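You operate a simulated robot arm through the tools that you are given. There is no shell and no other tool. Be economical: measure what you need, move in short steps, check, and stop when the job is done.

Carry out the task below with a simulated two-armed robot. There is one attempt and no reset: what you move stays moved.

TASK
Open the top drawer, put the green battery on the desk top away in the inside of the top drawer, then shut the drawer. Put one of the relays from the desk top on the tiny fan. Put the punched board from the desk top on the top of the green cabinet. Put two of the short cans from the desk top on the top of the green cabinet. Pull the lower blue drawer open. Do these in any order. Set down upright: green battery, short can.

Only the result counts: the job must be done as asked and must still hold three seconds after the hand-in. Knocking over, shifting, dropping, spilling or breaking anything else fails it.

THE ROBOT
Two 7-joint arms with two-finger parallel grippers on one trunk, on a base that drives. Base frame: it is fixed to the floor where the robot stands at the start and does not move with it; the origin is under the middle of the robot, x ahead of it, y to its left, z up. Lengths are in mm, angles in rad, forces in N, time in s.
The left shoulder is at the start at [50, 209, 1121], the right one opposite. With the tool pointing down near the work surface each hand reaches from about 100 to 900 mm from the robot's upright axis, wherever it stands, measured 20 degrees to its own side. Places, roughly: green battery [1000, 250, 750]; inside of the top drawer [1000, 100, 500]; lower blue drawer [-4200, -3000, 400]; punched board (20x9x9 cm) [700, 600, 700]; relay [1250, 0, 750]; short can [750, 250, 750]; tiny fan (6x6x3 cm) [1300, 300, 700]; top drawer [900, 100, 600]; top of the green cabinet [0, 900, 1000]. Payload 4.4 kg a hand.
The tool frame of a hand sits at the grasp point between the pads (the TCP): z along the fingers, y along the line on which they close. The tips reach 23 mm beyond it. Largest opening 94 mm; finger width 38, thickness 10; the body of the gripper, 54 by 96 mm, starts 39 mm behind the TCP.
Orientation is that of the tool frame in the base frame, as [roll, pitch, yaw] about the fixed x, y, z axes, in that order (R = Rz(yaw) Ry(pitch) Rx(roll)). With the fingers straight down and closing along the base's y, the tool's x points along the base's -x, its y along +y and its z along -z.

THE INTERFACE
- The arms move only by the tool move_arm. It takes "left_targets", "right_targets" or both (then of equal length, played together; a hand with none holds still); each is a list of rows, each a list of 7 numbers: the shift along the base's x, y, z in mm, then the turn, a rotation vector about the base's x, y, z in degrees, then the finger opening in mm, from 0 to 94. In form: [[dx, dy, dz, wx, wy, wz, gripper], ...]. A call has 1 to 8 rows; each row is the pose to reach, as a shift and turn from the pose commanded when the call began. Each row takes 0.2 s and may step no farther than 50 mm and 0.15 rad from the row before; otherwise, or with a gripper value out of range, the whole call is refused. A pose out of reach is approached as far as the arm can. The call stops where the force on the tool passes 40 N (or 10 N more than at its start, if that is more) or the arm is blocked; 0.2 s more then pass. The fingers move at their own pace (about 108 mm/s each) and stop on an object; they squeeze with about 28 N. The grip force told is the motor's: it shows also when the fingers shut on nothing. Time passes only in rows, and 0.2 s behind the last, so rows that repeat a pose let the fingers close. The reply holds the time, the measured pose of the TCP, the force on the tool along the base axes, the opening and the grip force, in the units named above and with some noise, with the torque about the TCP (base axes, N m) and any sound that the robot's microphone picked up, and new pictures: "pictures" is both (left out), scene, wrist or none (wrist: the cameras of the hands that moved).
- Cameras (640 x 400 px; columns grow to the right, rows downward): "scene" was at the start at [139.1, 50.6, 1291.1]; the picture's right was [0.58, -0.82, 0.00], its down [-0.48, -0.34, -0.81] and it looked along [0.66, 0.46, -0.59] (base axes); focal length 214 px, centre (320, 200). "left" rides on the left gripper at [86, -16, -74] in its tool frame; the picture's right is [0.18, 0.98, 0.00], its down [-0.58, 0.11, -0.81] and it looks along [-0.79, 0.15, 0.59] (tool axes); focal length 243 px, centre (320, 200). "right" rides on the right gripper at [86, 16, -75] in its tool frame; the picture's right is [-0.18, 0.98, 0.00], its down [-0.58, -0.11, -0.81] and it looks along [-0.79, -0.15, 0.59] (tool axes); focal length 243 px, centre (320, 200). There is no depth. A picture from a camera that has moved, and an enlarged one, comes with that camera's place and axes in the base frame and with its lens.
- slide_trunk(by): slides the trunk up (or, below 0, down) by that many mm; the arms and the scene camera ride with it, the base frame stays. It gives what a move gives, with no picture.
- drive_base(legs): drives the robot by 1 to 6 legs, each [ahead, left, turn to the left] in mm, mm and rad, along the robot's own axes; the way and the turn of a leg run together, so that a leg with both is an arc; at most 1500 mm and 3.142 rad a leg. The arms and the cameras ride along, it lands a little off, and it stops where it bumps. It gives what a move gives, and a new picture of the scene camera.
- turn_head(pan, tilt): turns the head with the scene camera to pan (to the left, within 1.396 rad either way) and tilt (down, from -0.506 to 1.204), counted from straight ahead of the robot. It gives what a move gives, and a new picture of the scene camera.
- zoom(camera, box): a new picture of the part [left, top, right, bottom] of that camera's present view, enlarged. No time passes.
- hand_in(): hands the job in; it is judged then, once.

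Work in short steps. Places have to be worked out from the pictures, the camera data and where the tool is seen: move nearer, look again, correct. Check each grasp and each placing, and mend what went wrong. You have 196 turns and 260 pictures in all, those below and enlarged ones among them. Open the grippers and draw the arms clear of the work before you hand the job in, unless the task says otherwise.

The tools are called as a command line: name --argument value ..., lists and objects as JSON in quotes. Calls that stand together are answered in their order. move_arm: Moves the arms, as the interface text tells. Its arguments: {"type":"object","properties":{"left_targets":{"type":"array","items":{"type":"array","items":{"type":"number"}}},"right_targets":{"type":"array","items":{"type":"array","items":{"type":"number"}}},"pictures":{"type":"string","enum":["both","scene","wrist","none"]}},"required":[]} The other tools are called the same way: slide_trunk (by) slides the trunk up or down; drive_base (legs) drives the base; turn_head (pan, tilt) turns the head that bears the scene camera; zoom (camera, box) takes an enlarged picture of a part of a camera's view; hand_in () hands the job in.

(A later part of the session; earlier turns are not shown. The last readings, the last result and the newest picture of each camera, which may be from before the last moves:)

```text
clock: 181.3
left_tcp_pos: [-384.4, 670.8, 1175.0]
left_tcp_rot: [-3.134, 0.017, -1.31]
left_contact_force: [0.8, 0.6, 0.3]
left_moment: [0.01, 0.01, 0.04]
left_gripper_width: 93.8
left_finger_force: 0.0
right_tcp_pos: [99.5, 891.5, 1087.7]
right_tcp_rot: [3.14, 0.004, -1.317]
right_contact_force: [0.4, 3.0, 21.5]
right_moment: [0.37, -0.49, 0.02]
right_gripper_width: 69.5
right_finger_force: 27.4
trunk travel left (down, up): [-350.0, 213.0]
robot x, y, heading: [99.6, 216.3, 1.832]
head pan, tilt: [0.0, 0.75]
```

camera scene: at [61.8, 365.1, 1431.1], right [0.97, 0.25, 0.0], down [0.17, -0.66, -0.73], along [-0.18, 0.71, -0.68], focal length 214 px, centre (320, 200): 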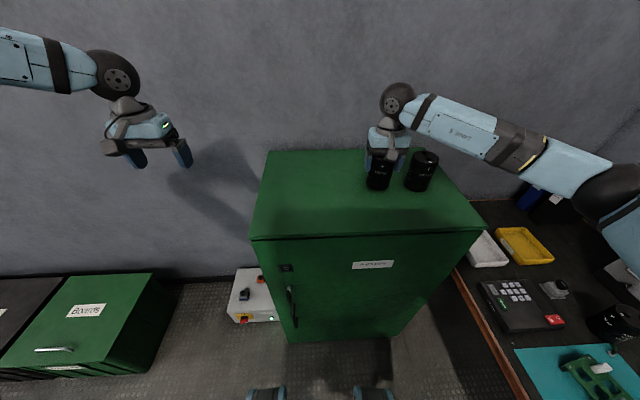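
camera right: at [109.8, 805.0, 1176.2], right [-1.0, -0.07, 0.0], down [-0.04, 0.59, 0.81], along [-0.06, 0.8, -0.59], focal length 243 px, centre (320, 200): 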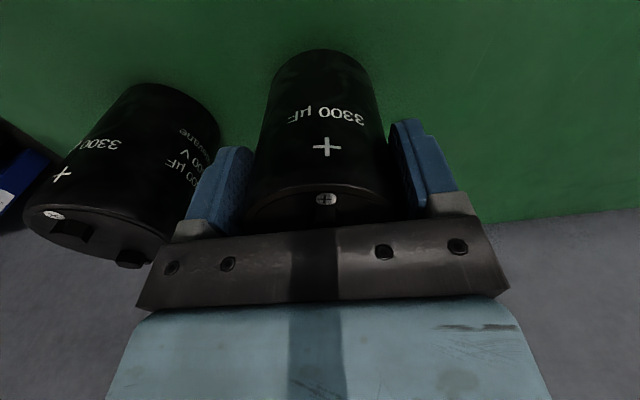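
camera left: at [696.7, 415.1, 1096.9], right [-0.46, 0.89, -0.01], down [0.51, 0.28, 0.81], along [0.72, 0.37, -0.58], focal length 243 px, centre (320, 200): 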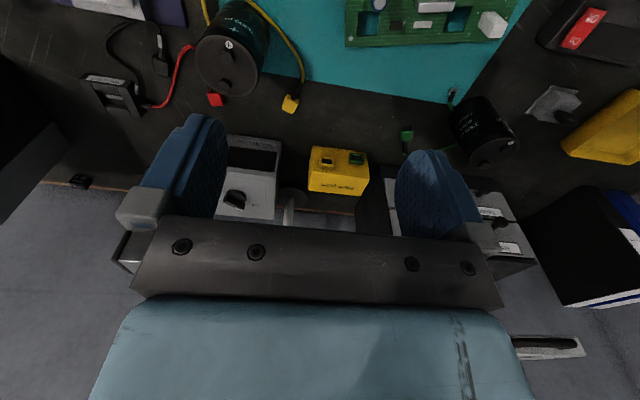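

move_arm --right_targets '[[0, 0, 4, 0, 0, 0, 50], [0, 0, 4, 0, 0, 0, 50], [0, 0, 4, 0, 0, 0, 72], [0, 0, 4, 0, 0, 0, 92], [0, 0, 4, 0, 0, 0, 92], [0, 0, 35, 0, 0, 0, 92], [0, 0, 80, 0, 0, 0, 92], [0, 0, 125, 0, 0, 0, 92]]' --pictures "both"

```text
clock: 183.1
left_tcp_pos: [-384.8, 671.7, 1172.3]
left_tcp_rot: [-3.133, 0.017, -1.312]
left_contact_force: [0.5, -0.9, -0.4]
left_moment: [0.02, 0.03, 0.0]
left_gripper_width: 94.2
left_finger_force: 0.0
right_tcp_pos: [101.5, 891.5, 1207.6]
right_tcp_rot: [3.141, 0.0, -1.316]
right_contact_force: [-0.2, 0.7, -0.5]
right_moment: [-0.01, -0.01, 0.01]
right_gripper_width: 92.1
right_finger_force: 0.0
trunk travel left (down, up): [-350.0, 213.0]
robot x, y, heading: [99.9, 219.7, 1.825]
head pan, tilt: [0.0, 0.75]
camera scene: at [60.9, 363.4, 1431.2], right [0.97, 0.25, 0.0], down [0.17, -0.66, -0.73], along [-0.18, 0.71, -0.68], focal length 214 px, centre (320, 200)
camera right: at [109.5, 803.9, 1282.4], right [-1.0, -0.07, 0.0], down [-0.04, 0.59, 0.81], along [-0.06, 0.8, -0.59], focal length 243 px, centre (320, 200)
```

scene: 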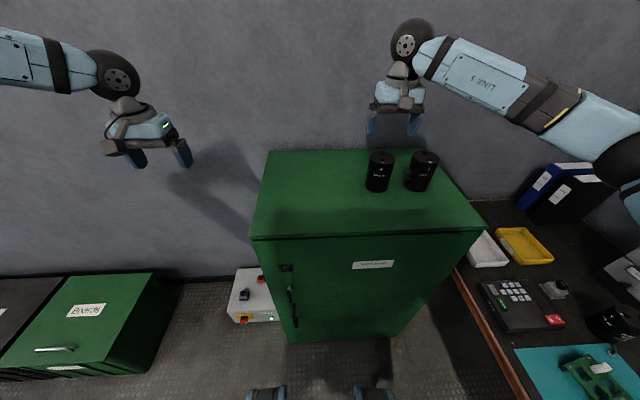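
right: 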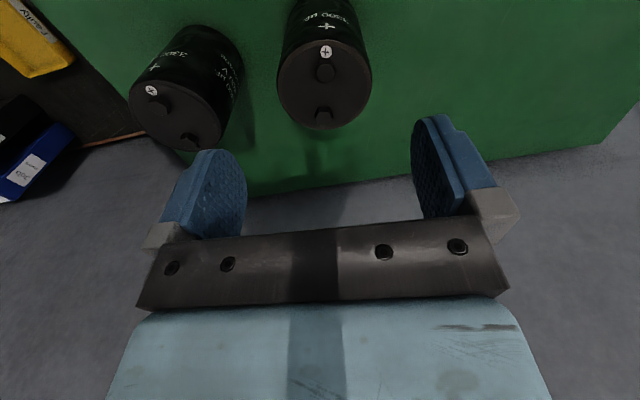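

Both cans stand on the cabinet. Next the board: retract, back off, turn and approach the desk's left part.

move_arm --right_targets '[[12, -40, 0, 0, 0, 0, 94], [24, -80, 0, 0, 0, 0, 94], [36, -120, 0, 0, 0, 0, 94], [48, -160, 0, 0, 0, 0, 94], [60, -200, 0, 0, 0, 0, 94], [72, -240, 0, 0, 0, 0, 94]]' --pictures "none"

drive_base --legs '[[-150, 0, 0], [0, 0, -1.18], [160, 165, 0]]'

```text
clock: 184.5
left_tcp_pos: [-383.6, 672.2, 1173.8]
left_tcp_rot: [-3.134, 0.016, -1.312]
left_contact_force: [-0.3, -0.6, 0.9]
left_moment: [0.0, 0.06, -0.01]
left_gripper_width: 94.2
left_finger_force: 0.1
right_tcp_pos: [174.8, 650.2, 1207.4]
right_tcp_rot: [3.14, 0.0, -1.316]
right_contact_force: [-0.4, 0.8, -0.2]
right_moment: [0.03, 0.01, 0.0]
right_gripper_width: 93.9
right_finger_force: 0.1
trunk travel left (down, up): [-350.0, 213.0]
robot x, y, heading: [97.9, 211.5, 1.823]
head pan, tilt: [0.0, 0.75]
```

```text
clock: 190.5
left_tcp_pos: [401.3, 922.2, 1173.2]
left_tcp_rot: [-3.132, 0.016, -2.491]
left_contact_force: [0.4, 0.0, 1.4]
left_moment: [-0.02, -0.01, 0.0]
left_gripper_width: 94.0
left_finger_force: 0.1
right_tcp_pos: [593.6, 398.8, 1208.1]
right_tcp_rot: [3.14, 0.0, -2.493]
right_contact_force: [-0.3, 0.2, -0.7]
right_moment: [0.02, -0.03, -0.03]
right_gripper_width: 93.9
right_finger_force: 0.1
trunk travel left (down, up): [-350.0, 213.0]
robot x, y, heading: [164.9, 307.5, 0.647]
head pan, tilt: [0.0, 0.75]
camera scene: at [285.2, 393.3, 1431.2], right [0.6, -0.8, 0.0], down [-0.54, -0.41, -0.73], along [0.58, 0.44, -0.68], focal length 214 px, centre (320, 200)
```

scene: 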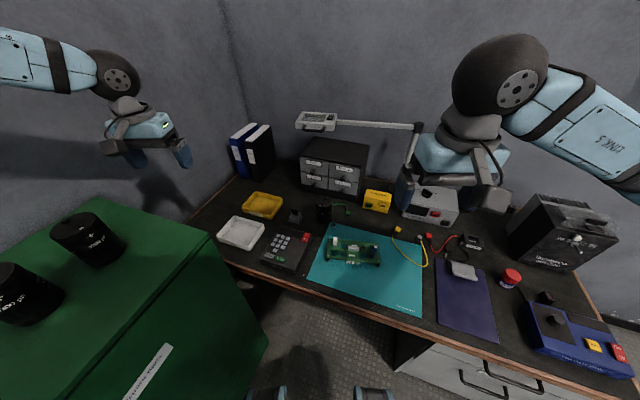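

I zoom in on the board.

zoom --camera "scene" --box '[305, 220, 405, 285]'

move_arm --right_targets '[[8, 12, -40, 0, 0, 0, 94], [16, 24, -80, 0, 0, 0, 94], [24, 36, -120, 0, 0, 0, 94], [32, 48, -160, 0, 0, 0, 94], [40, 60, -200, 0, 0, 0, 94], [48, 72, -240, 0, 0, 0, 94], [56, 84, -270, 0, 0, 0, 94]]' --pictures "wrist"

```text
6.15 times, centred on (355, 252) of scene
camera zoom: at [285.2, 393.3, 1431.2], right [0.6, -0.8, 0.0], down [-0.54, -0.41, -0.73], along [0.58, 0.44, -0.68], focal length 1320 px, centre (105, -123)
```

zoom: 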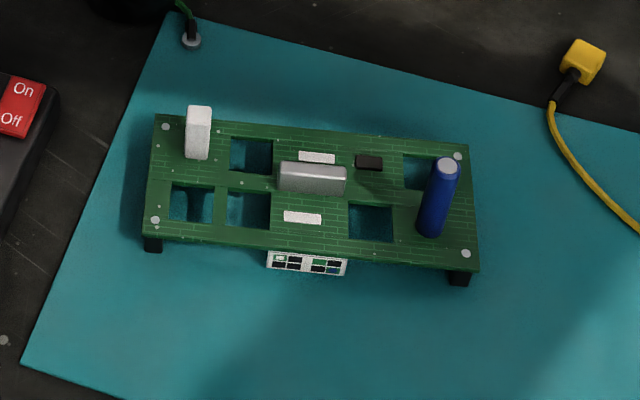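

```text
clock: 192.1
left_tcp_pos: [400.8, 922.8, 1172.7]
left_tcp_rot: [-3.134, 0.014, -2.492]
left_contact_force: [1.1, -0.2, -0.1]
left_moment: [0.02, 0.01, 0.0]
left_gripper_width: 94.0
left_finger_force: 0.1
right_tcp_pos: [649.7, 483.1, 937.1]
right_tcp_rot: [3.14, -0.001, -2.495]
right_contact_force: [0.3, 0.7, -0.7]
right_moment: [-0.04, 0.01, -0.03]
right_gripper_width: 93.9
right_finger_force: 0.0
trunk travel left (down, up): [-350.0, 213.0]
robot x, y, heading: [161.7, 303.1, 0.647]
head pan, tilt: [0.0, 0.75]
camera right: at [571.6, 442.4, 1011.4], right [-0.45, 0.9, 0.0], down [0.53, 0.26, 0.81], along [0.72, 0.36, -0.59], focal length 243 px, centre (320, 200)
```

right: 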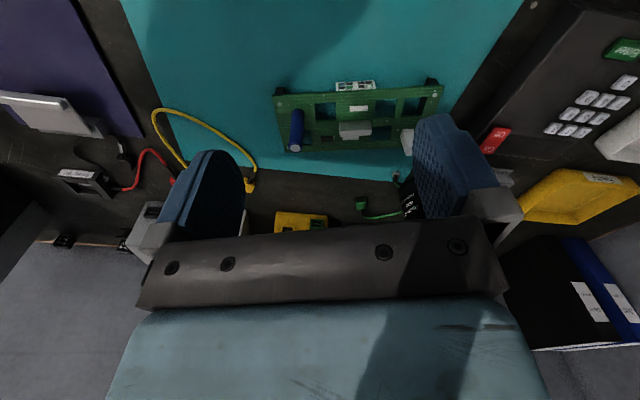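

The silver block in the board's middle is a good handle; its long axis lies along the board, and gripping it by its ends needs only a 7° turn. I move above it at ≈(727,570).

move_arm --right_targets '[[26, 29, -20, 0, 0, -3.4, 80], [52, 58, -40, 0, 0, -6.8, 70], [76, 86, -60, 0, 0, -6.8, 70], [76, 86, -85, 0, 0, -6.8, 70]]' --pictures "wrist"

```text
clock: 193.1
left_tcp_pos: [401.5, 923.5, 1173.6]
left_tcp_rot: [-3.134, 0.015, -2.492]
left_contact_force: [0.4, -0.5, 0.2]
left_moment: [0.01, -0.02, 0.02]
left_gripper_width: 94.2
left_finger_force: 0.1
right_tcp_pos: [726.5, 567.0, 852.3]
right_tcp_rot: [3.139, 0.002, -2.615]
right_contact_force: [-0.4, -0.7, -0.4]
right_moment: [0.02, 0.02, -0.03]
right_gripper_width: 70.0
right_finger_force: 0.1
trunk travel left (down, up): [-350.0, 213.0]
robot x, y, heading: [165.1, 303.2, 0.643]
head pan, tilt: [0.0, 0.75]
camera right: at [644.3, 536.3, 925.7], right [-0.34, 0.94, 0.0], down [0.56, 0.2, 0.81], along [0.76, 0.27, -0.59], focal length 243 px, centre (320, 200)
```

right: 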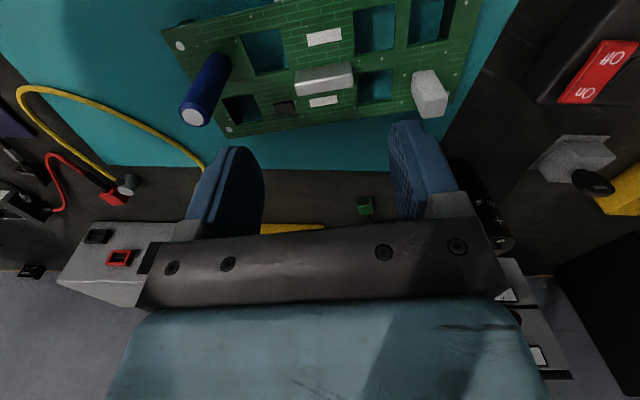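

zoom --camera "right" --box '[160, 0, 480, 200]'

```text
2.00 times, centred on (320, 100) of right
camera zoom: at [644.3, 536.3, 925.7], right [-0.34, 0.94, 0.0], down [0.56, 0.2, 0.81], along [0.76, 0.27, -0.59], focal length 485 px, centre (320, 400)
```

zoom: 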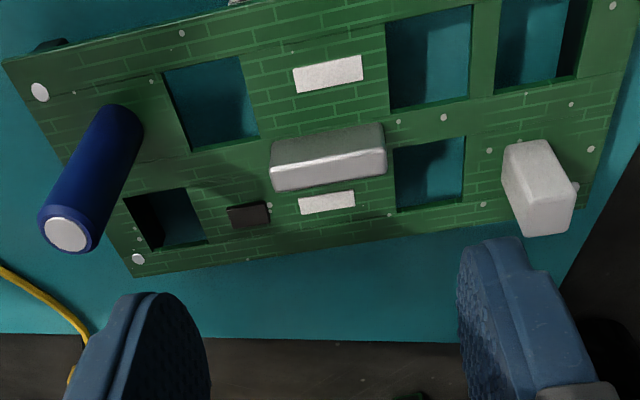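

Block ≈40×14×17 mm, centre (727.4,569), its top ≈760. Descend to TCP z≈790 with a 60 mm opening and look.

move_arm --right_targets '[[1, 2, -30, 0, 0, 0, 60], [1, 2, -62, 0, 0, 0, 60]]' --pictures "wrist"

```text
clock: 193.7
left_tcp_pos: [399.7, 922.8, 1172.9]
left_tcp_rot: [-3.133, 0.016, -2.492]
left_contact_force: [0.2, 0.1, 0.2]
left_moment: [0.01, 0.02, -0.04]
left_gripper_width: 93.9
left_finger_force: 0.1
right_tcp_pos: [727.9, 570.5, 791.2]
right_tcp_rot: [3.141, 0.001, -2.613]
right_contact_force: [-0.3, 0.9, 0.5]
right_moment: [-0.01, -0.02, 0.04]
right_gripper_width: 60.0
right_finger_force: 0.1
trunk travel left (down, up): [-350.0, 213.0]
robot x, y, heading: [164.2, 303.7, 0.644]
head pan, tilt: [0.0, 0.75]
camera right: at [646.1, 539.2, 865.0], right [-0.34, 0.94, 0.0], down [0.56, 0.2, 0.81], along [0.76, 0.27, -0.59], focal length 243 px, centre (320, 200)
```

right: 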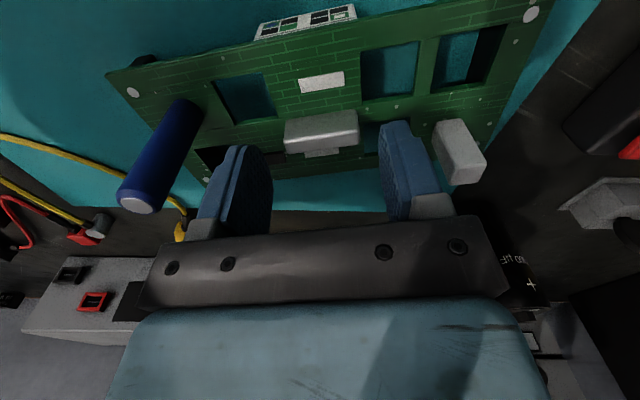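

Well aligned. Descend slowly to z≈770 and watch force.

move_arm --right_targets '[[-1, -1, -10, 0, 0, 0, 58], [-1, -1, -17, 0, 0, 0, 58], [-1, -1, -21, 0, 0, 0, 58]]' --pictures "wrist"

```text
clock: 194.5
left_tcp_pos: [399.7, 922.1, 1173.6]
left_tcp_rot: [-3.133, 0.015, -2.494]
left_contact_force: [0.1, 0.4, -0.5]
left_moment: [0.05, 0.01, -0.01]
left_gripper_width: 94.1
left_finger_force: 0.0
right_tcp_pos: [724.9, 569.9, 771.8]
right_tcp_rot: [3.142, 0.004, -2.615]
right_contact_force: [0.9, -0.4, 12.1]
right_moment: [-0.38, -0.21, -0.02]
right_gripper_width: 58.2
right_finger_force: 0.7
trunk travel left (down, up): [-350.0, 213.0]
robot x, y, heading: [164.8, 299.5, 0.647]
head pan, tilt: [0.0, 0.75]
camera right: at [644.4, 538.9, 846.0], right [-0.34, 0.94, 0.0], down [0.56, 0.2, 0.81], along [0.76, 0.27, -0.59], focal length 243 px, centre (320, 200)
```

right: 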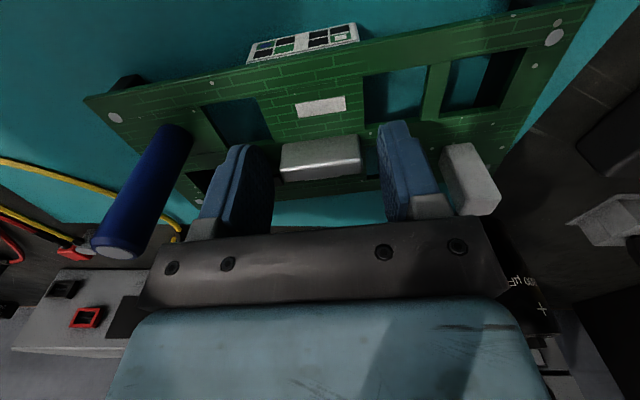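

Tips touch the board (12 N). Raise 3 mm and close on the block.

move_arm --right_targets '[[0, 0, 3, 0, 0, 0, 58], [0, 0, 3, 0, 0, 0, 45], [0, 0, 3, 0, 0, 0, 30], [0, 0, 3, 0, 0, 0, 30]]' --pictures "wrist"

```text
clock: 195.5
left_tcp_pos: [400.1, 923.5, 1173.5]
left_tcp_rot: [-3.134, 0.016, -2.492]
left_contact_force: [-0.5, 0.8, 1.3]
left_moment: [0.0, 0.01, 0.01]
left_gripper_width: 94.3
left_finger_force: 0.0
right_tcp_pos: [725.5, 568.9, 773.1]
right_tcp_rot: [3.14, 0.001, -2.613]
right_contact_force: [-0.2, 0.1, 0.6]
right_moment: [-0.02, -0.02, 0.0]
right_gripper_width: 39.7
right_finger_force: 27.8
trunk travel left (down, up): [-350.0, 213.0]
robot x, y, heading: [162.7, 302.9, 0.646]
head pan, tilt: [0.0, 0.75]
camera right: at [643.9, 538.8, 847.1], right [-0.34, 0.94, 0.0], down [0.56, 0.2, 0.81], along [0.76, 0.27, -0.59], focal length 243 px, centre (320, 200)
```

right: 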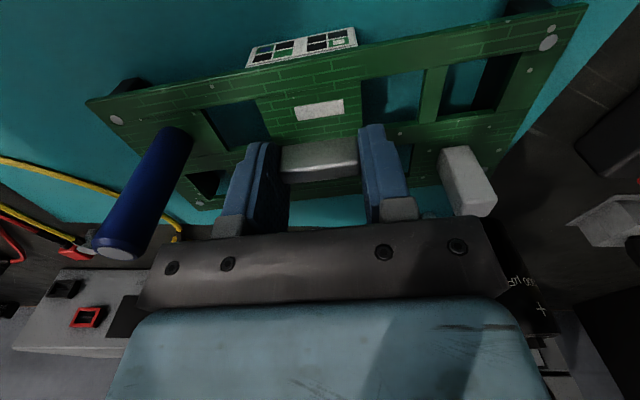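

Gripped (39.7 mm). Lift slowly and check that the board stays level.

move_arm --right_targets '[[0, 0, 10, 0, 0, 0, 30], [0, 0, 25, 0, 0, 0, 30], [0, 0, 50, 0, 0, 0, 30], [0, 0, 80, 0, 0, 0, 30]]' --pictures "both"

```text
clock: 196.5
left_tcp_pos: [401.0, 923.0, 1174.2]
left_tcp_rot: [-3.132, 0.018, -2.493]
left_contact_force: [0.1, -0.3, -1.0]
left_moment: [0.03, 0.01, -0.02]
left_gripper_width: 94.0
left_finger_force: 0.0
right_tcp_pos: [726.7, 570.0, 853.1]
right_tcp_rot: [3.14, -0.001, -2.612]
right_contact_force: [-0.2, -0.7, -2.0]
right_moment: [-0.02, 0.02, 0.04]
right_gripper_width: 39.6
right_finger_force: 28.3
trunk travel left (down, up): [-350.0, 213.0]
robot x, y, heading: [166.3, 302.3, 0.654]
head pan, tilt: [0.0, 0.75]
camera scene: at [284.8, 393.4, 1431.2], right [0.6, -0.8, 0.0], down [-0.54, -0.41, -0.73], along [0.58, 0.44, -0.68], focal length 214 px, centre (320, 200)
camera right: at [645.1, 539.7, 928.5], right [-0.34, 0.94, 0.0], down [0.56, 0.2, 0.81], along [0.76, 0.27, -0.59], focal length 243 px, centre (320, 200)
```

scene: 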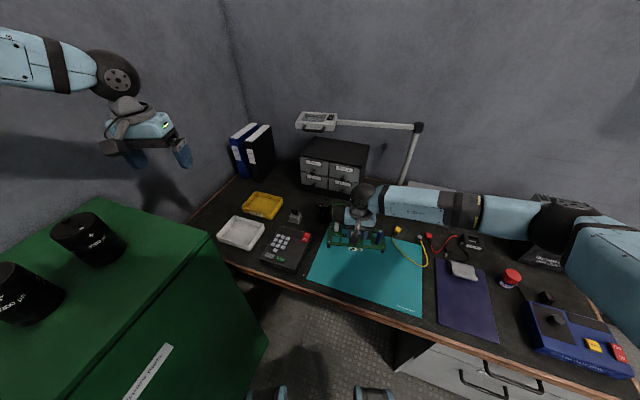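
right: 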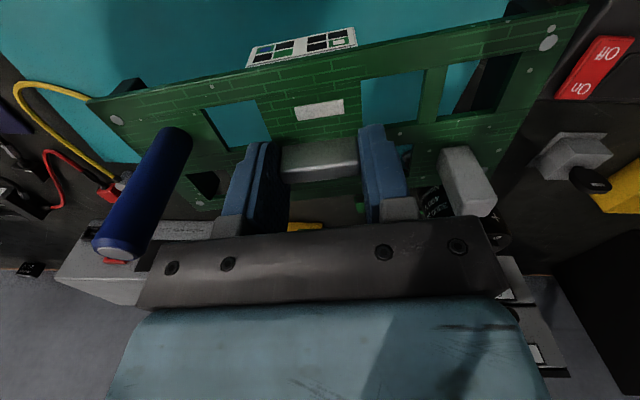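

Level and firm. Raise and retract to the carrying pose.

move_arm --right_targets '[[0, 0, 45, 0, 0, 0, 30], [0, 0, 90, 0, 0, 0, 30], [-15, -18, 130, 0, 0, 0, 30], [-30, -38, 170, 0, 0, 0, 30], [-45, -58, 210, 0, 0, 0, 30], [-60, -78, 250, 0, 0, 0, 30], [-75, -98, 290, 0, 0, 0, 30], [-90, -116, 330, 0, 0, 0, 30]]' --pictures "none"

move_arm --right_targets '[[-15, -18, 25, 0, 0, 0, 30], [-30, -38, 40, 0, 0, 0, 30], [-43, -55, 45, 0, 0, 0, 30]]' --pictures "wrist"

```text
clock: 198.3
left_tcp_pos: [400.8, 922.9, 1173.7]
left_tcp_rot: [-3.133, 0.016, -2.493]
left_contact_force: [-0.7, 0.4, 0.6]
left_moment: [0.0, -0.02, 0.01]
left_gripper_width: 94.0
left_finger_force: 0.0
right_tcp_pos: [636.3, 450.7, 1183.9]
right_tcp_rot: [3.14, 0.002, -2.612]
right_contact_force: [0.2, -0.7, -1.9]
right_moment: [0.01, -0.04, -0.02]
right_gripper_width: 39.4
right_finger_force: 28.3
trunk travel left (down, up): [-350.0, 213.0]
robot x, y, heading: [164.7, 298.4, 0.647]
head pan, tilt: [0.0, 0.75]
```

```text
clock: 199.1
left_tcp_pos: [401.1, 922.8, 1173.2]
left_tcp_rot: [-3.133, 0.016, -2.492]
left_contact_force: [0.7, -0.9, 0.6]
left_moment: [0.01, -0.02, 0.0]
left_gripper_width: 94.3
left_finger_force: 0.1
right_tcp_pos: [591.2, 394.1, 1227.2]
right_tcp_rot: [3.141, 0.0, -2.612]
right_contact_force: [0.2, -0.4, -2.3]
right_moment: [0.05, 0.0, 0.0]
right_gripper_width: 39.7
right_finger_force: 27.9
trunk travel left (down, up): [-350.0, 213.0]
robot x, y, heading: [166.8, 301.0, 0.642]
head pan, tilt: [0.0, 0.75]
camera right: at [510.3, 365.0, 1301.4], right [-0.34, 0.94, 0.0], down [0.56, 0.2, 0.81], along [0.76, 0.27, -0.59], focal length 243 px, centre (320, 200)
```

right: 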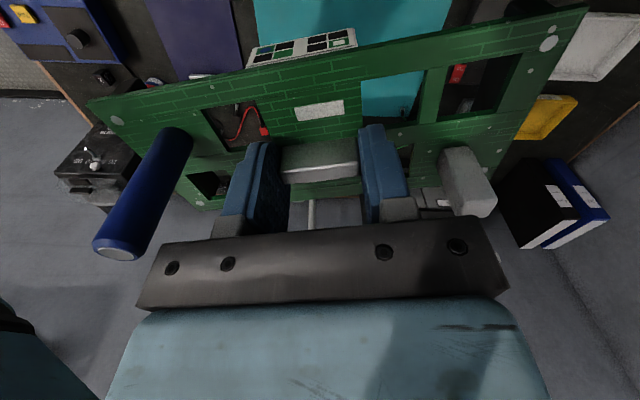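

Board carried level. Drive to face the left half of the cabinet.

drive_base --legs '[[-160, -165, 0], [0, 0, 1.22], [140, 146, 0]]'

```text
clock: 205.7
left_tcp_pos: [-544.9, 600.0, 1174.8]
left_tcp_rot: [-3.132, 0.016, -1.265]
left_contact_force: [0.0, 0.1, 0.0]
left_moment: [0.02, 0.0, -0.02]
left_gripper_width: 94.0
left_finger_force: 0.0
right_tcp_pos: [15.8, 601.0, 1227.2]
right_tcp_rot: [3.139, -0.001, -1.387]
right_contact_force: [0.1, -0.4, -1.2]
right_moment: [0.01, 0.02, 0.03]
right_gripper_width: 39.8
right_finger_force: 28.2
trunk travel left (down, up): [-350.0, 213.0]
robot x, y, heading: [-41.6, 166.4, 1.871]
head pan, tilt: [0.0, 0.75]
camera scene: at [-85.6, 311.9, 1431.2], right [0.95, 0.3, 0.0], down [0.2, -0.65, -0.73], along [-0.22, 0.7, -0.68], focal length 214 px, centre (320, 200)
```

scene: 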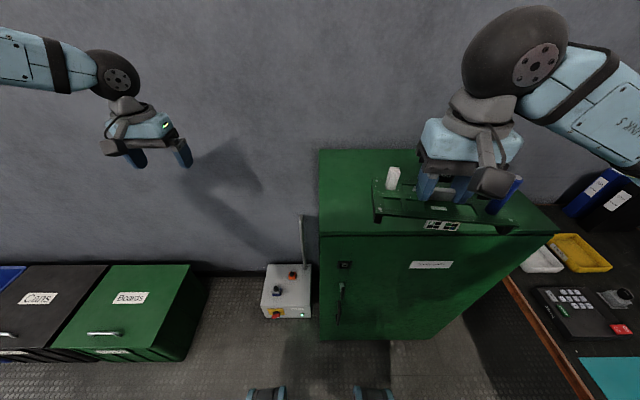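

Move the board over the free left half at ≈(-93,847) and lower partway.

move_arm --right_targets '[[-16, 37, 0, 0, 0, 0, 30], [-32, 74, 0, 0, 0, 0, 30], [-48, 111, 0, 0, 0, 0, 30], [-64, 148, 0, 0, 0, 0, 30], [-80, 185, -15, 0, 0, 0, 30], [-96, 218, -45, 0, 0, 0, 30], [-109, 246, -80, 0, 0, 0, 30], [-109, 246, -120, 0, 0, 0, 30]]'

```text
clock: 207.5
left_tcp_pos: [-545.3, 600.4, 1172.2]
left_tcp_rot: [-3.133, 0.017, -1.268]
left_contact_force: [0.9, -0.7, 0.2]
left_moment: [0.01, 0.04, 0.02]
left_gripper_width: 94.3
left_finger_force: 0.1
right_tcp_pos: [-91.5, 848.1, 1106.6]
right_tcp_rot: [3.141, 0.0, -1.388]
right_contact_force: [-0.2, 0.1, -1.9]
right_moment: [-0.01, 0.01, -0.02]
right_gripper_width: 39.7
right_finger_force: 27.8
trunk travel left (down, up): [-350.0, 213.0]
robot x, y, heading: [-38.7, 168.9, 1.873]
head pan, tilt: [0.0, 0.75]
camera scene: at [-85.0, 312.4, 1431.2], right [0.95, 0.3, 0.0], down [0.2, -0.65, -0.73], along [-0.22, 0.7, -0.68], focal length 214 px, centre (320, 200)
camera right: at [-89.9, 760.0, 1181.4], right [-1.0, 0.0, 0.0], down [0.0, 0.59, 0.81], along [0.0, 0.81, -0.59], focal length 243 px, centre (320, 200)
```

scene: 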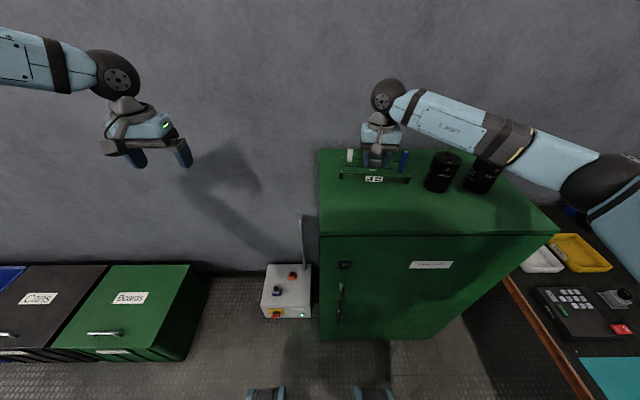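
right: 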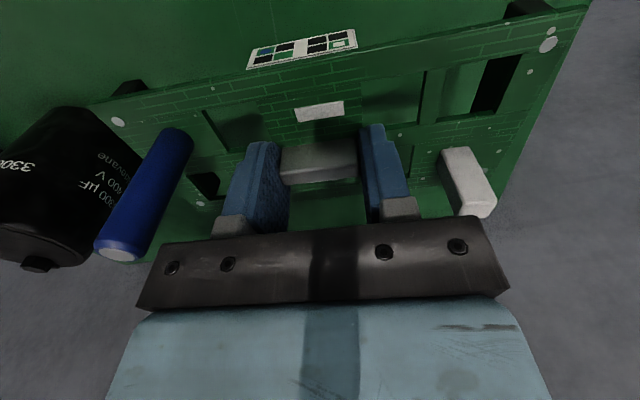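

Clear on both sides. Lower to near contact (expected ≈1063).

move_arm --right_targets '[[0, 0, -18, 0, 0, 0, 30], [0, 0, -32, 0, 0, 0, 30], [0, 0, -40, 0, 0, 0, 30], [0, 0, -43, 0, 0, 0, 30]]' --pictures "none"

```text
clock: 208.5
left_tcp_pos: [-545.6, 599.9, 1174.7]
left_tcp_rot: [-3.13, 0.015, -1.267]
left_contact_force: [0.8, 0.0, -0.5]
left_moment: [-0.03, 0.03, -0.02]
left_gripper_width: 94.2
left_finger_force: 0.0
right_tcp_pos: [-92.5, 847.2, 1066.0]
right_tcp_rot: [3.141, 0.002, -1.386]
right_contact_force: [0.0, 0.3, 5.0]
right_moment: [-0.09, -0.65, 0.08]
right_gripper_width: 39.7
right_finger_force: 27.7
trunk travel left (down, up): [-350.0, 213.0]
robot x, y, heading: [-44.1, 167.4, 1.871]
head pan, tilt: [0.0, 0.75]
```

Light contact. Release and rise.

move_arm --right_targets '[[0, 0, 0, 0, 0, 0, 46], [0, 0, 0, 0, 0, 0, 56], [0, 0, 2, 0, 0, 0, 56], [0, 0, 25, 0, 0, 0, 56], [0, 0, 65, 0, 0, 0, 56], [0, 0, 110, 0, 0, 0, 56], [0, 0, 150, 0, 0, 0, 56]]' --pictures "both"

```text
clock: 210.1
left_tcp_pos: [-545.1, 598.6, 1173.2]
left_tcp_rot: [-3.134, 0.016, -1.267]
left_contact_force: [0.3, -0.7, 0.1]
left_moment: [0.0, 0.0, -0.01]
left_gripper_width: 94.2
left_finger_force: 0.1
right_tcp_pos: [-94.8, 844.8, 1214.0]
right_tcp_rot: [3.141, -0.001, -1.388]
right_contact_force: [-0.2, 0.3, -0.4]
right_moment: [-0.01, 0.0, 0.0]
right_gripper_width: 56.0
right_finger_force: 0.1
trunk travel left (down, up): [-350.0, 213.0]
robot x, y, heading: [-43.2, 169.8, 1.874]
head pan, tilt: [0.0, 0.75]
camera scene: at [-85.9, 310.7, 1431.2], right [0.95, 0.3, 0.0], down [0.2, -0.65, -0.73], along [-0.22, 0.7, -0.68], focal length 214 px, centre (320, 200)
camera right: at [-93.8, 756.0, 1289.0], right [-1.0, 0.0, 0.0], down [0.0, 0.59, 0.81], along [0.0, 0.81, -0.59], focal length 243 px, centre (320, 200)
```

scene: 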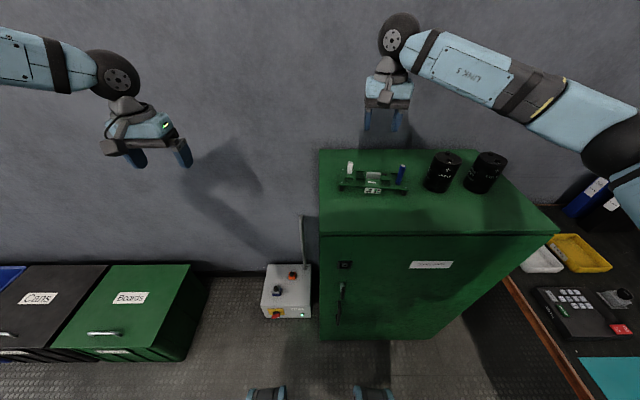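
right: 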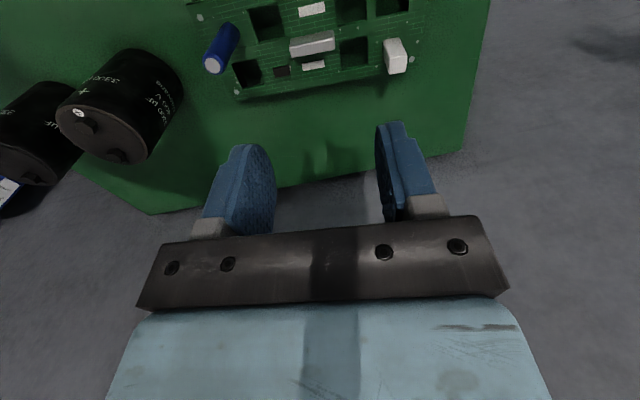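

All three items stand on the cabinet. Now retract and head for the blue drawers behind; first back off and turn to see the way.

move_arm --right_targets '[[16, -37, 0, 0, 0, 0, 70], [32, -74, 0, 0, 0, 0, 94], [48, -111, 0, 0, 0, 0, 94], [64, -148, 0, 0, 0, 0, 94], [80, -185, 0, 0, 0, 0, 94], [96, -222, 0, 0, 0, 0, 94], [108, -250, 0, 0, 0, 0, 94]]' --pictures "none"

drive_base --legs '[[-300, 0, 0], [0, 0, 1.92]]'

turn_head --pan 0.0 --tilt 0.25

```text
clock: 211.7
left_tcp_pos: [-544.5, 599.8, 1173.7]
left_tcp_rot: [-3.134, 0.015, -1.267]
left_contact_force: [0.0, -0.1, 0.2]
left_moment: [0.01, 0.02, -0.01]
left_gripper_width: 94.1
left_finger_force: 0.0
right_tcp_pos: [14.0, 598.1, 1215.0]
right_tcp_rot: [3.141, 0.0, -1.386]
right_contact_force: [0.5, -0.7, -0.3]
right_moment: [0.02, 0.0, -0.03]
right_gripper_width: 94.0
right_finger_force: 0.1
trunk travel left (down, up): [-350.0, 213.0]
robot x, y, heading: [-39.4, 170.5, 1.874]
head pan, tilt: [0.0, 0.75]
```

```text
clock: 218.3
left_tcp_pos: [-189.6, -735.6, 1172.2]
left_tcp_rot: [-3.134, 0.015, 0.646]
left_contact_force: [1.3, 0.6, -0.2]
left_moment: [0.01, 0.02, 0.0]
left_gripper_width: 94.0
left_finger_force: 0.0
right_tcp_pos: [-376.0, -209.9, 1213.9]
right_tcp_rot: [3.14, 0.0, 0.527]
right_contact_force: [-0.1, 0.3, 0.7]
right_moment: [0.02, 0.01, 0.0]
right_gripper_width: 93.7
right_finger_force: 0.0
trunk travel left (down, up): [-350.0, 213.0]
robot x, y, heading: [48.8, -116.8, -2.496]
head pan, tilt: [0.0, 0.75]
camera scene: at [-72.5, -206.1, 1431.2], right [-0.6, 0.8, 0.0], down [0.54, 0.41, -0.73], along [-0.58, -0.44, -0.68], focal length 214 px, centre (320, 200)
```

scene: 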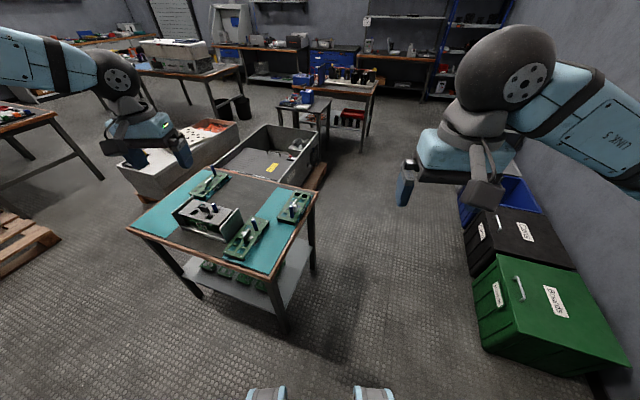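

```text
clock: 219.2
left_tcp_pos: [-188.8, -734.6, 1173.3]
left_tcp_rot: [-3.134, 0.016, 0.647]
left_contact_force: [-0.3, 0.4, -0.3]
left_moment: [-0.02, -0.02, 0.02]
left_gripper_width: 94.2
left_finger_force: 0.1
right_tcp_pos: [-376.8, -209.6, 1215.0]
right_tcp_rot: [3.14, -0.001, 0.528]
right_contact_force: [-0.9, 0.2, 0.0]
right_moment: [-0.02, -0.02, 0.02]
right_gripper_width: 93.9
right_finger_force: 0.0
trunk travel left (down, up): [-350.0, 213.0]
robot x, y, heading: [49.4, -117.2, -2.493]
head pan, tilt: [0.0, 0.25]
camera scene: at [-81.0, -212.4, 1476.2], right [-0.6, 0.8, 0.0], down [0.2, 0.15, -0.97], along [-0.77, -0.58, -0.25], focal length 214 px, centre (320, 200)
```

scene: 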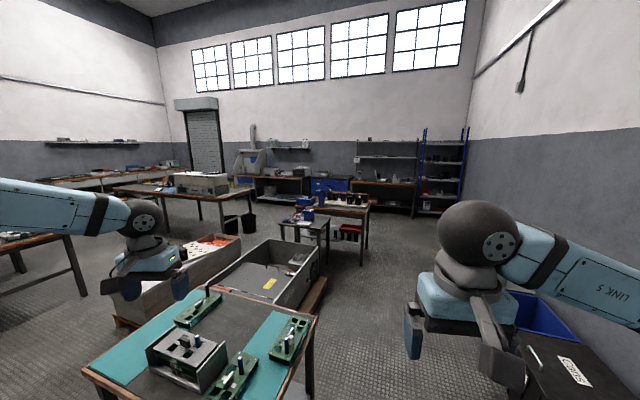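

The blue drawers are on the bench against the opposite wall, facing the desk direction. The corridor right of the cart is free; I drive along it in two stages.

drive_base --legs '[[0, 0, -0.352], [1400, -130, 0], [1200, 0, 0]]'

```text
clock: 232.9
left_tcp_pos: [-2882.1, -1255.1, 1173.1]
left_tcp_rot: [-3.134, 0.015, 0.316]
left_contact_force: [0.4, -0.2, -0.4]
left_moment: [-0.01, -0.01, 0.02]
left_gripper_width: 93.9
left_finger_force: 0.0
right_tcp_pos: [-2886.2, -695.5, 1214.3]
right_tcp_rot: [3.141, -0.002, 0.196]
right_contact_force: [-1.0, 0.2, 0.2]
right_moment: [0.01, 0.03, -0.02]
right_gripper_width: 93.7
right_finger_force: 0.0
trunk travel left (down, up): [-350.0, 213.0]
robot x, y, heading: [-2458.4, -746.1, -2.832]
head pan, tilt: [0.0, 0.25]
camera scene: at [-2608.7, -795.5, 1476.3], right [-0.31, 0.95, 0.0], down [0.23, 0.08, -0.97], along [-0.92, -0.3, -0.25], focal length 214 px, centre (320, 200)
```

scene: 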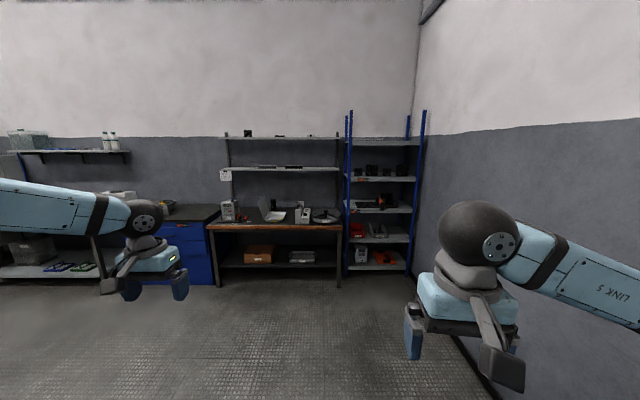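

Clear floor ahead. I look left toward the blue drawers.

turn_head --pan 0.75 --tilt 0.45

```text
clock: 234.0
left_tcp_pos: [-2881.3, -1254.7, 1173.0]
left_tcp_rot: [-3.133, 0.014, 0.314]
left_contact_force: [0.5, -0.4, 0.3]
left_moment: [-0.02, 0.0, 0.0]
left_gripper_width: 94.2
left_finger_force: 0.0
right_tcp_pos: [-2887.0, -695.8, 1214.8]
right_tcp_rot: [3.141, 0.0, 0.193]
right_contact_force: [-0.5, 0.3, -0.5]
right_moment: [0.01, 0.0, -0.01]
right_gripper_width: 93.7
right_finger_force: 0.1
trunk travel left (down, up): [-350.0, 213.0]
robot x, y, heading: [-2455.0, -749.4, -2.825]
head pan, tilt: [0.75, 0.45]
camera scene: at [-2564.6, -847.1, 1457.6], right [-0.87, 0.49, 0.0], down [0.21, 0.38, -0.9], along [-0.44, -0.79, -0.44], focal length 214 px, centre (320, 200)
```

scene: 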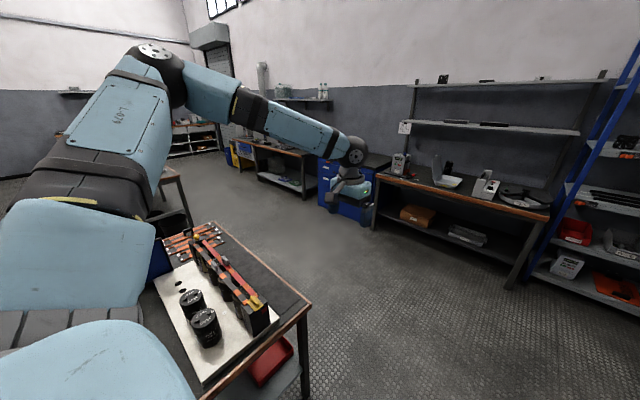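

Free floor between the table and bench. I drive ahead past the table, then left toward the blue drawers.

drive_base --legs '[[0, 0, -0.02], [1050, 0, 0], [150, 1350, 0]]'

turn_head --pan 0.2 --tilt 0.55

```text
clock: 251.3
left_tcp_pos: [-3664.8, -2871.5, 1173.3]
left_tcp_rot: [-3.133, 0.018, 0.291]
left_contact_force: [-0.7, -0.6, 0.0]
left_moment: [0.01, 0.01, -0.01]
left_gripper_width: 94.2
left_finger_force: 0.1
right_tcp_pos: [-3657.3, -2312.9, 1214.8]
right_tcp_rot: [3.139, 0.001, 0.171]
right_contact_force: [-0.3, 0.1, 0.0]
right_moment: [-0.01, 0.04, -0.02]
right_gripper_width: 94.1
right_finger_force: 0.0
trunk travel left (down, up): [-350.0, 213.0]
robot x, y, heading: [-3226.1, -2373.6, -2.848]
head pan, tilt: [0.75, 0.45]
camera scene: at [-3338.1, -2471.0, 1457.6], right [-0.86, 0.51, 0.0], down [0.22, 0.38, -0.9], along [-0.46, -0.78, -0.44], focal length 214 px, centre (320, 200)
```

scene: 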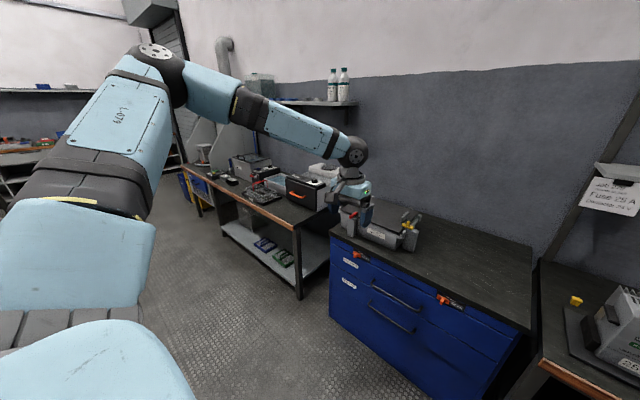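

```text
clock: 252.3
left_tcp_pos: [-3665.1, -2870.9, 1174.2]
left_tcp_rot: [-3.132, 0.014, 0.291]
left_contact_force: [0.1, -0.3, -0.7]
left_moment: [0.0, -0.01, -0.02]
left_gripper_width: 94.0
left_finger_force: 0.0
right_tcp_pos: [-3656.6, -2312.5, 1214.9]
right_tcp_rot: [3.138, -0.002, 0.171]
right_contact_force: [0.0, -0.3, 0.1]
right_moment: [-0.04, -0.04, -0.04]
right_gripper_width: 93.8
right_finger_force: 0.1
trunk travel left (down, up): [-350.0, 213.0]
robot x, y, heading: [-3232.3, -2377.0, -2.849]
head pan, tilt: [0.201, 0.55]
camera scene: at [-3370.8, -2434.1, 1448.6], right [-0.47, 0.88, 0.0], down [0.46, 0.25, -0.85], along [-0.75, -0.4, -0.52], focal length 214 px, centre (320, 200)
```

scene: 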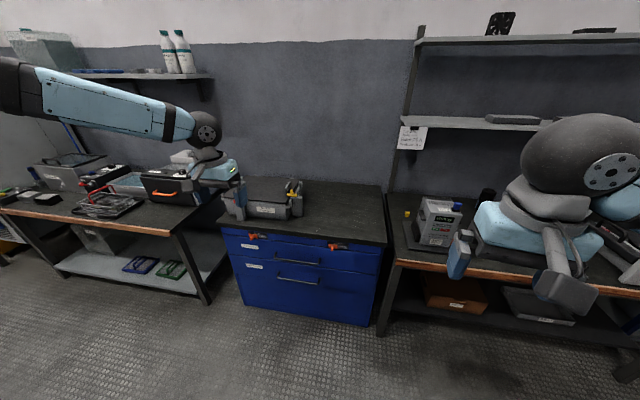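

zoom --camera "scene" --box '[215, 215, 395, 330]'

```text
3.48 times, centred on (305, 272) of scene
camera zoom: at [-3370.8, -2434.1, 1448.6], right [-0.47, 0.88, 0.0], down [0.46, 0.25, -0.85], along [-0.75, -0.4, -0.52], focal length 746 px, centre (372, -52)
```

zoom: 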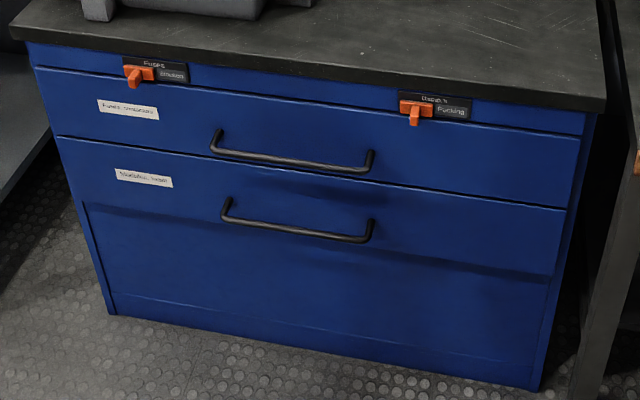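

Two latches (orange) sit above the drawers; I enlarge them to read the labels.

zoom --camera "scene" --box '[240, 225, 280, 255]'

zoom --camera "scene" --box '[320, 235, 360, 260]'

```text
13.33 times, centred on (260, 240) of scene
camera zoom: at [-3370.8, -2434.1, 1448.6], right [-0.47, 0.88, 0.0], down [0.46, 0.25, -0.85], along [-0.75, -0.4, -0.52], focal length 2860 px, centre (1120, -333)
```

zoom: 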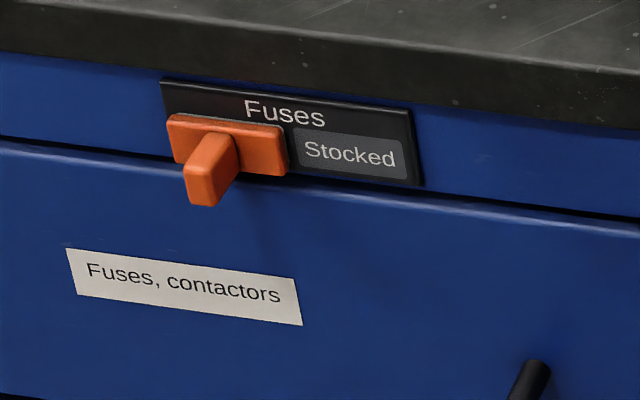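

```text
16.00 times, centred on (340, 248) of scene
camera zoom: at [-3370.8, -2434.1, 1448.6], right [-0.47, 0.88, 0.0], down [0.46, 0.25, -0.85], along [-0.75, -0.4, -0.52], focal length 3432 px, centre (0, -560)
```

zoom: 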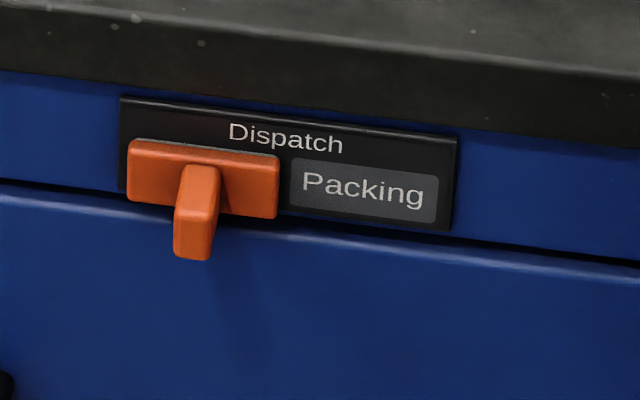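

These are just label sliders above the drawers; I'll stay clear. Lower handle bar ≈(-4019,-2916,420). I set up the same relative pose as in the first drawer pull: heading π, then trunk down.

drive_base --legs '[[0, 0, -0.292], [-130, 574, 0]]'

slide_trunk --by -340

turn_head --pan 0.0 --tilt 0.6

```text
clock: 258.7
left_tcp_pos: [-3655.8, -3296.9, 1173.7]
left_tcp_rot: [-3.134, 0.016, 0.007]
left_contact_force: [0.0, -0.1, -1.4]
left_moment: [0.01, 0.0, 0.0]
left_gripper_width: 94.1
left_finger_force: 0.0
right_tcp_pos: [-3491.0, -2762.5, 1214.4]
right_tcp_rot: [3.139, 0.001, -0.117]
right_contact_force: [-0.4, 0.1, -0.1]
right_moment: [0.01, 0.0, -0.05]
right_gripper_width: 94.0
right_finger_force: 0.1
trunk travel left (down, up): [-350.0, 213.0]
robot x, y, heading: [-3097.9, -2941.0, -3.138]
head pan, tilt: [0.201, 0.55]
camera scene: at [-3251.3, -2959.7, 1448.6], right [-0.2, 0.98, 0.0], down [0.51, 0.11, -0.85], along [-0.83, -0.17, -0.52], focal length 214 px, centre (320, 200)
```

scene: 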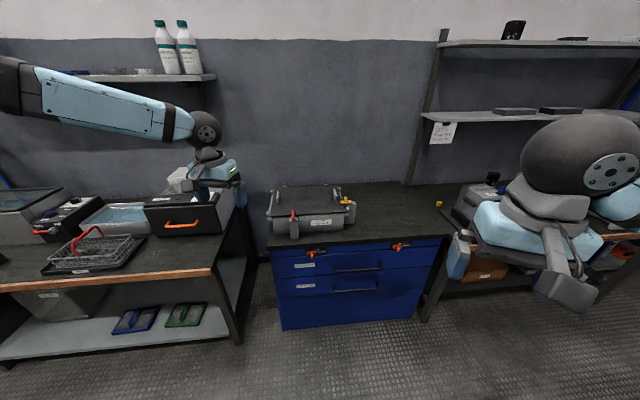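

```text
clock: 262.1
left_tcp_pos: [-3656.8, -3296.8, 833.9]
left_tcp_rot: [-3.134, 0.017, 0.008]
left_contact_force: [-0.3, 1.1, 0.3]
left_moment: [-0.01, -0.02, -0.01]
left_gripper_width: 94.2
left_finger_force: 0.1
right_tcp_pos: [-3491.5, -2763.1, 874.1]
right_tcp_rot: [3.139, 0.002, -0.116]
right_contact_force: [-0.2, -0.4, 0.7]
right_moment: [-0.02, 0.03, 0.0]
right_gripper_width: 93.8
right_finger_force: 0.0
trunk travel left (down, up): [-10.0, 553.0]
robot x, y, heading: [-3096.7, -2941.3, -3.138]
head pan, tilt: [0.201, 0.55]
```

```text
clock: 262.8
left_tcp_pos: [-3656.8, -3297.0, 833.1]
left_tcp_rot: [-3.133, 0.016, 0.006]
left_contact_force: [-0.3, 0.2, 0.1]
left_moment: [0.01, 0.02, 0.02]
left_gripper_width: 93.7
left_finger_force: 0.1
right_tcp_pos: [-3491.6, -2762.2, 874.9]
right_tcp_rot: [3.139, 0.0, -0.114]
right_contact_force: [-0.1, -0.3, -0.4]
right_moment: [-0.04, -0.01, 0.01]
right_gripper_width: 94.2
right_finger_force: 0.0
trunk travel left (down, up): [-10.0, 553.0]
robot x, y, heading: [-3095.1, -2940.1, -3.142]
head pan, tilt: [0.0, 0.6]
camera scene: at [-3251.7, -2941.9, 1104.1], right [0.0, 1.0, 0.0], down [0.56, 0.0, -0.83], along [-0.83, 0.0, -0.56], focal length 214 px, centre (320, 200)
```

scene: 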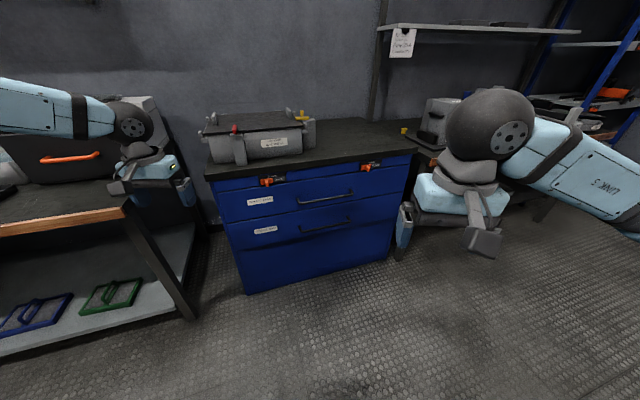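

Refined bar ≈(-4004,-2906,447). I extend the right hand forward, turning it to point along the drawer normal with vertical closing.

move_arm --right_targets '[[-38, -17, -20, -5.17, 4.32, -3.69, 94], [-76, -34, -40, -10.34, 8.64, -7.38, 94], [-114, -51, -60, -15.51, 12.96, -11.07, 94], [-152, -68, -80, -20.68, 17.28, -14.76, 94], [-190, -85, -100, -25.85, 21.6, -18.45, 94], [-228, -102, -120, -31.02, 25.92, -22.14, 94], [-266, -119, -140, -36.19, 30.24, -25.83, 94], [-304, -136, -160, -41.36, 34.56, -29.52, 94]]' --pictures "none"

move_arm --right_targets '[[0, 0, -40, -5.17, 4.32, -3.69, 94], [0, 0, -80, -10.34, 8.64, -7.38, 94], [0, 0, -120, -15.51, 12.96, -11.07, 94], [0, 0, -160, -20.68, 17.28, -14.76, 94], [0, 0, -200, -25.85, 21.6, -18.45, 94], [0, 0, -240, -31.02, 25.92, -22.14, 94]]' --pictures "both"

```text
clock: 264.6
left_tcp_pos: [-3657.1, -3296.7, 832.7]
left_tcp_rot: [-3.133, 0.015, 0.007]
left_contact_force: [-0.1, -0.2, 1.0]
left_moment: [-0.01, -0.01, 0.02]
left_gripper_width: 94.1
left_finger_force: 0.1
right_tcp_pos: [-3796.4, -2895.9, 712.7]
right_tcp_rot: [2.234, 0.24, -0.791]
right_contact_force: [-0.2, 0.2, -0.2]
right_moment: [0.0, 0.01, -0.02]
right_gripper_width: 93.9
right_finger_force: 0.2
trunk travel left (down, up): [-10.0, 553.0]
robot x, y, heading: [-3094.6, -2941.8, -3.138]
head pan, tilt: [0.0, 0.6]
```

```text
clock: 265.9
left_tcp_pos: [-3655.0, -3297.5, 834.5]
left_tcp_rot: [-3.128, 0.021, 0.006]
left_contact_force: [0.8, -0.1, -0.6]
left_moment: [0.08, 0.07, -0.05]
left_gripper_width: 94.0
left_finger_force: 0.0
right_tcp_pos: [-3879.3, -2771.5, 592.3]
right_tcp_rot: [1.487, 0.284, -1.331]
right_contact_force: [0.6, -0.3, 0.3]
right_moment: [0.0, -0.04, -0.04]
right_gripper_width: 94.1
right_finger_force: 0.2
right hand out of reach, approached as far as the arm can: row 2, 3, 4
trunk travel left (down, up): [-10.0, 553.0]
robot x, y, heading: [-3097.9, -2939.6, -3.138]
head pan, tilt: [0.0, 0.6]
stopped in row 6 (right hand): the arm was blocked; the commanded pose is now the measured one
camera scene: at [-3248.5, -2944.1, 1104.4], right [0.0, 1.0, 0.0], down [0.56, 0.0, -0.83], along [-0.83, 0.0, -0.56], focal length 214 px, centre (320, 200)
camera right: at [-3784.1, -2837.3, 576.6], right [0.1, -0.07, 0.99], down [0.63, 0.78, -0.01], along [-0.77, 0.62, 0.13], focal length 243 px, centre (320, 200)
```

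scene: 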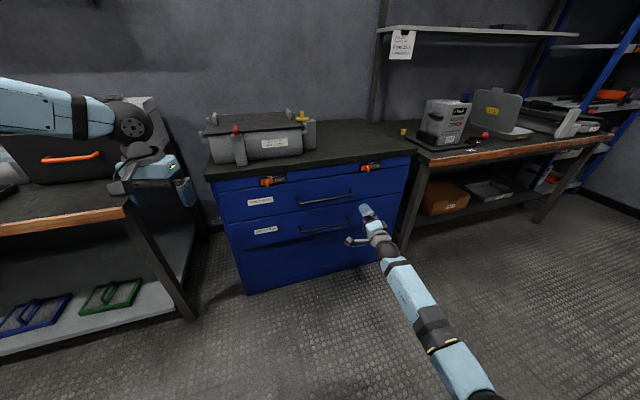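
right: 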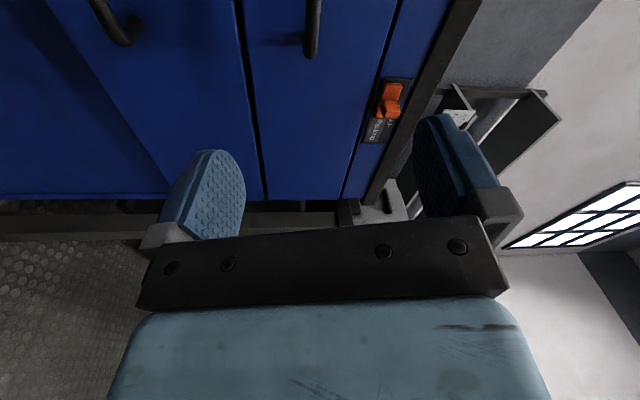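

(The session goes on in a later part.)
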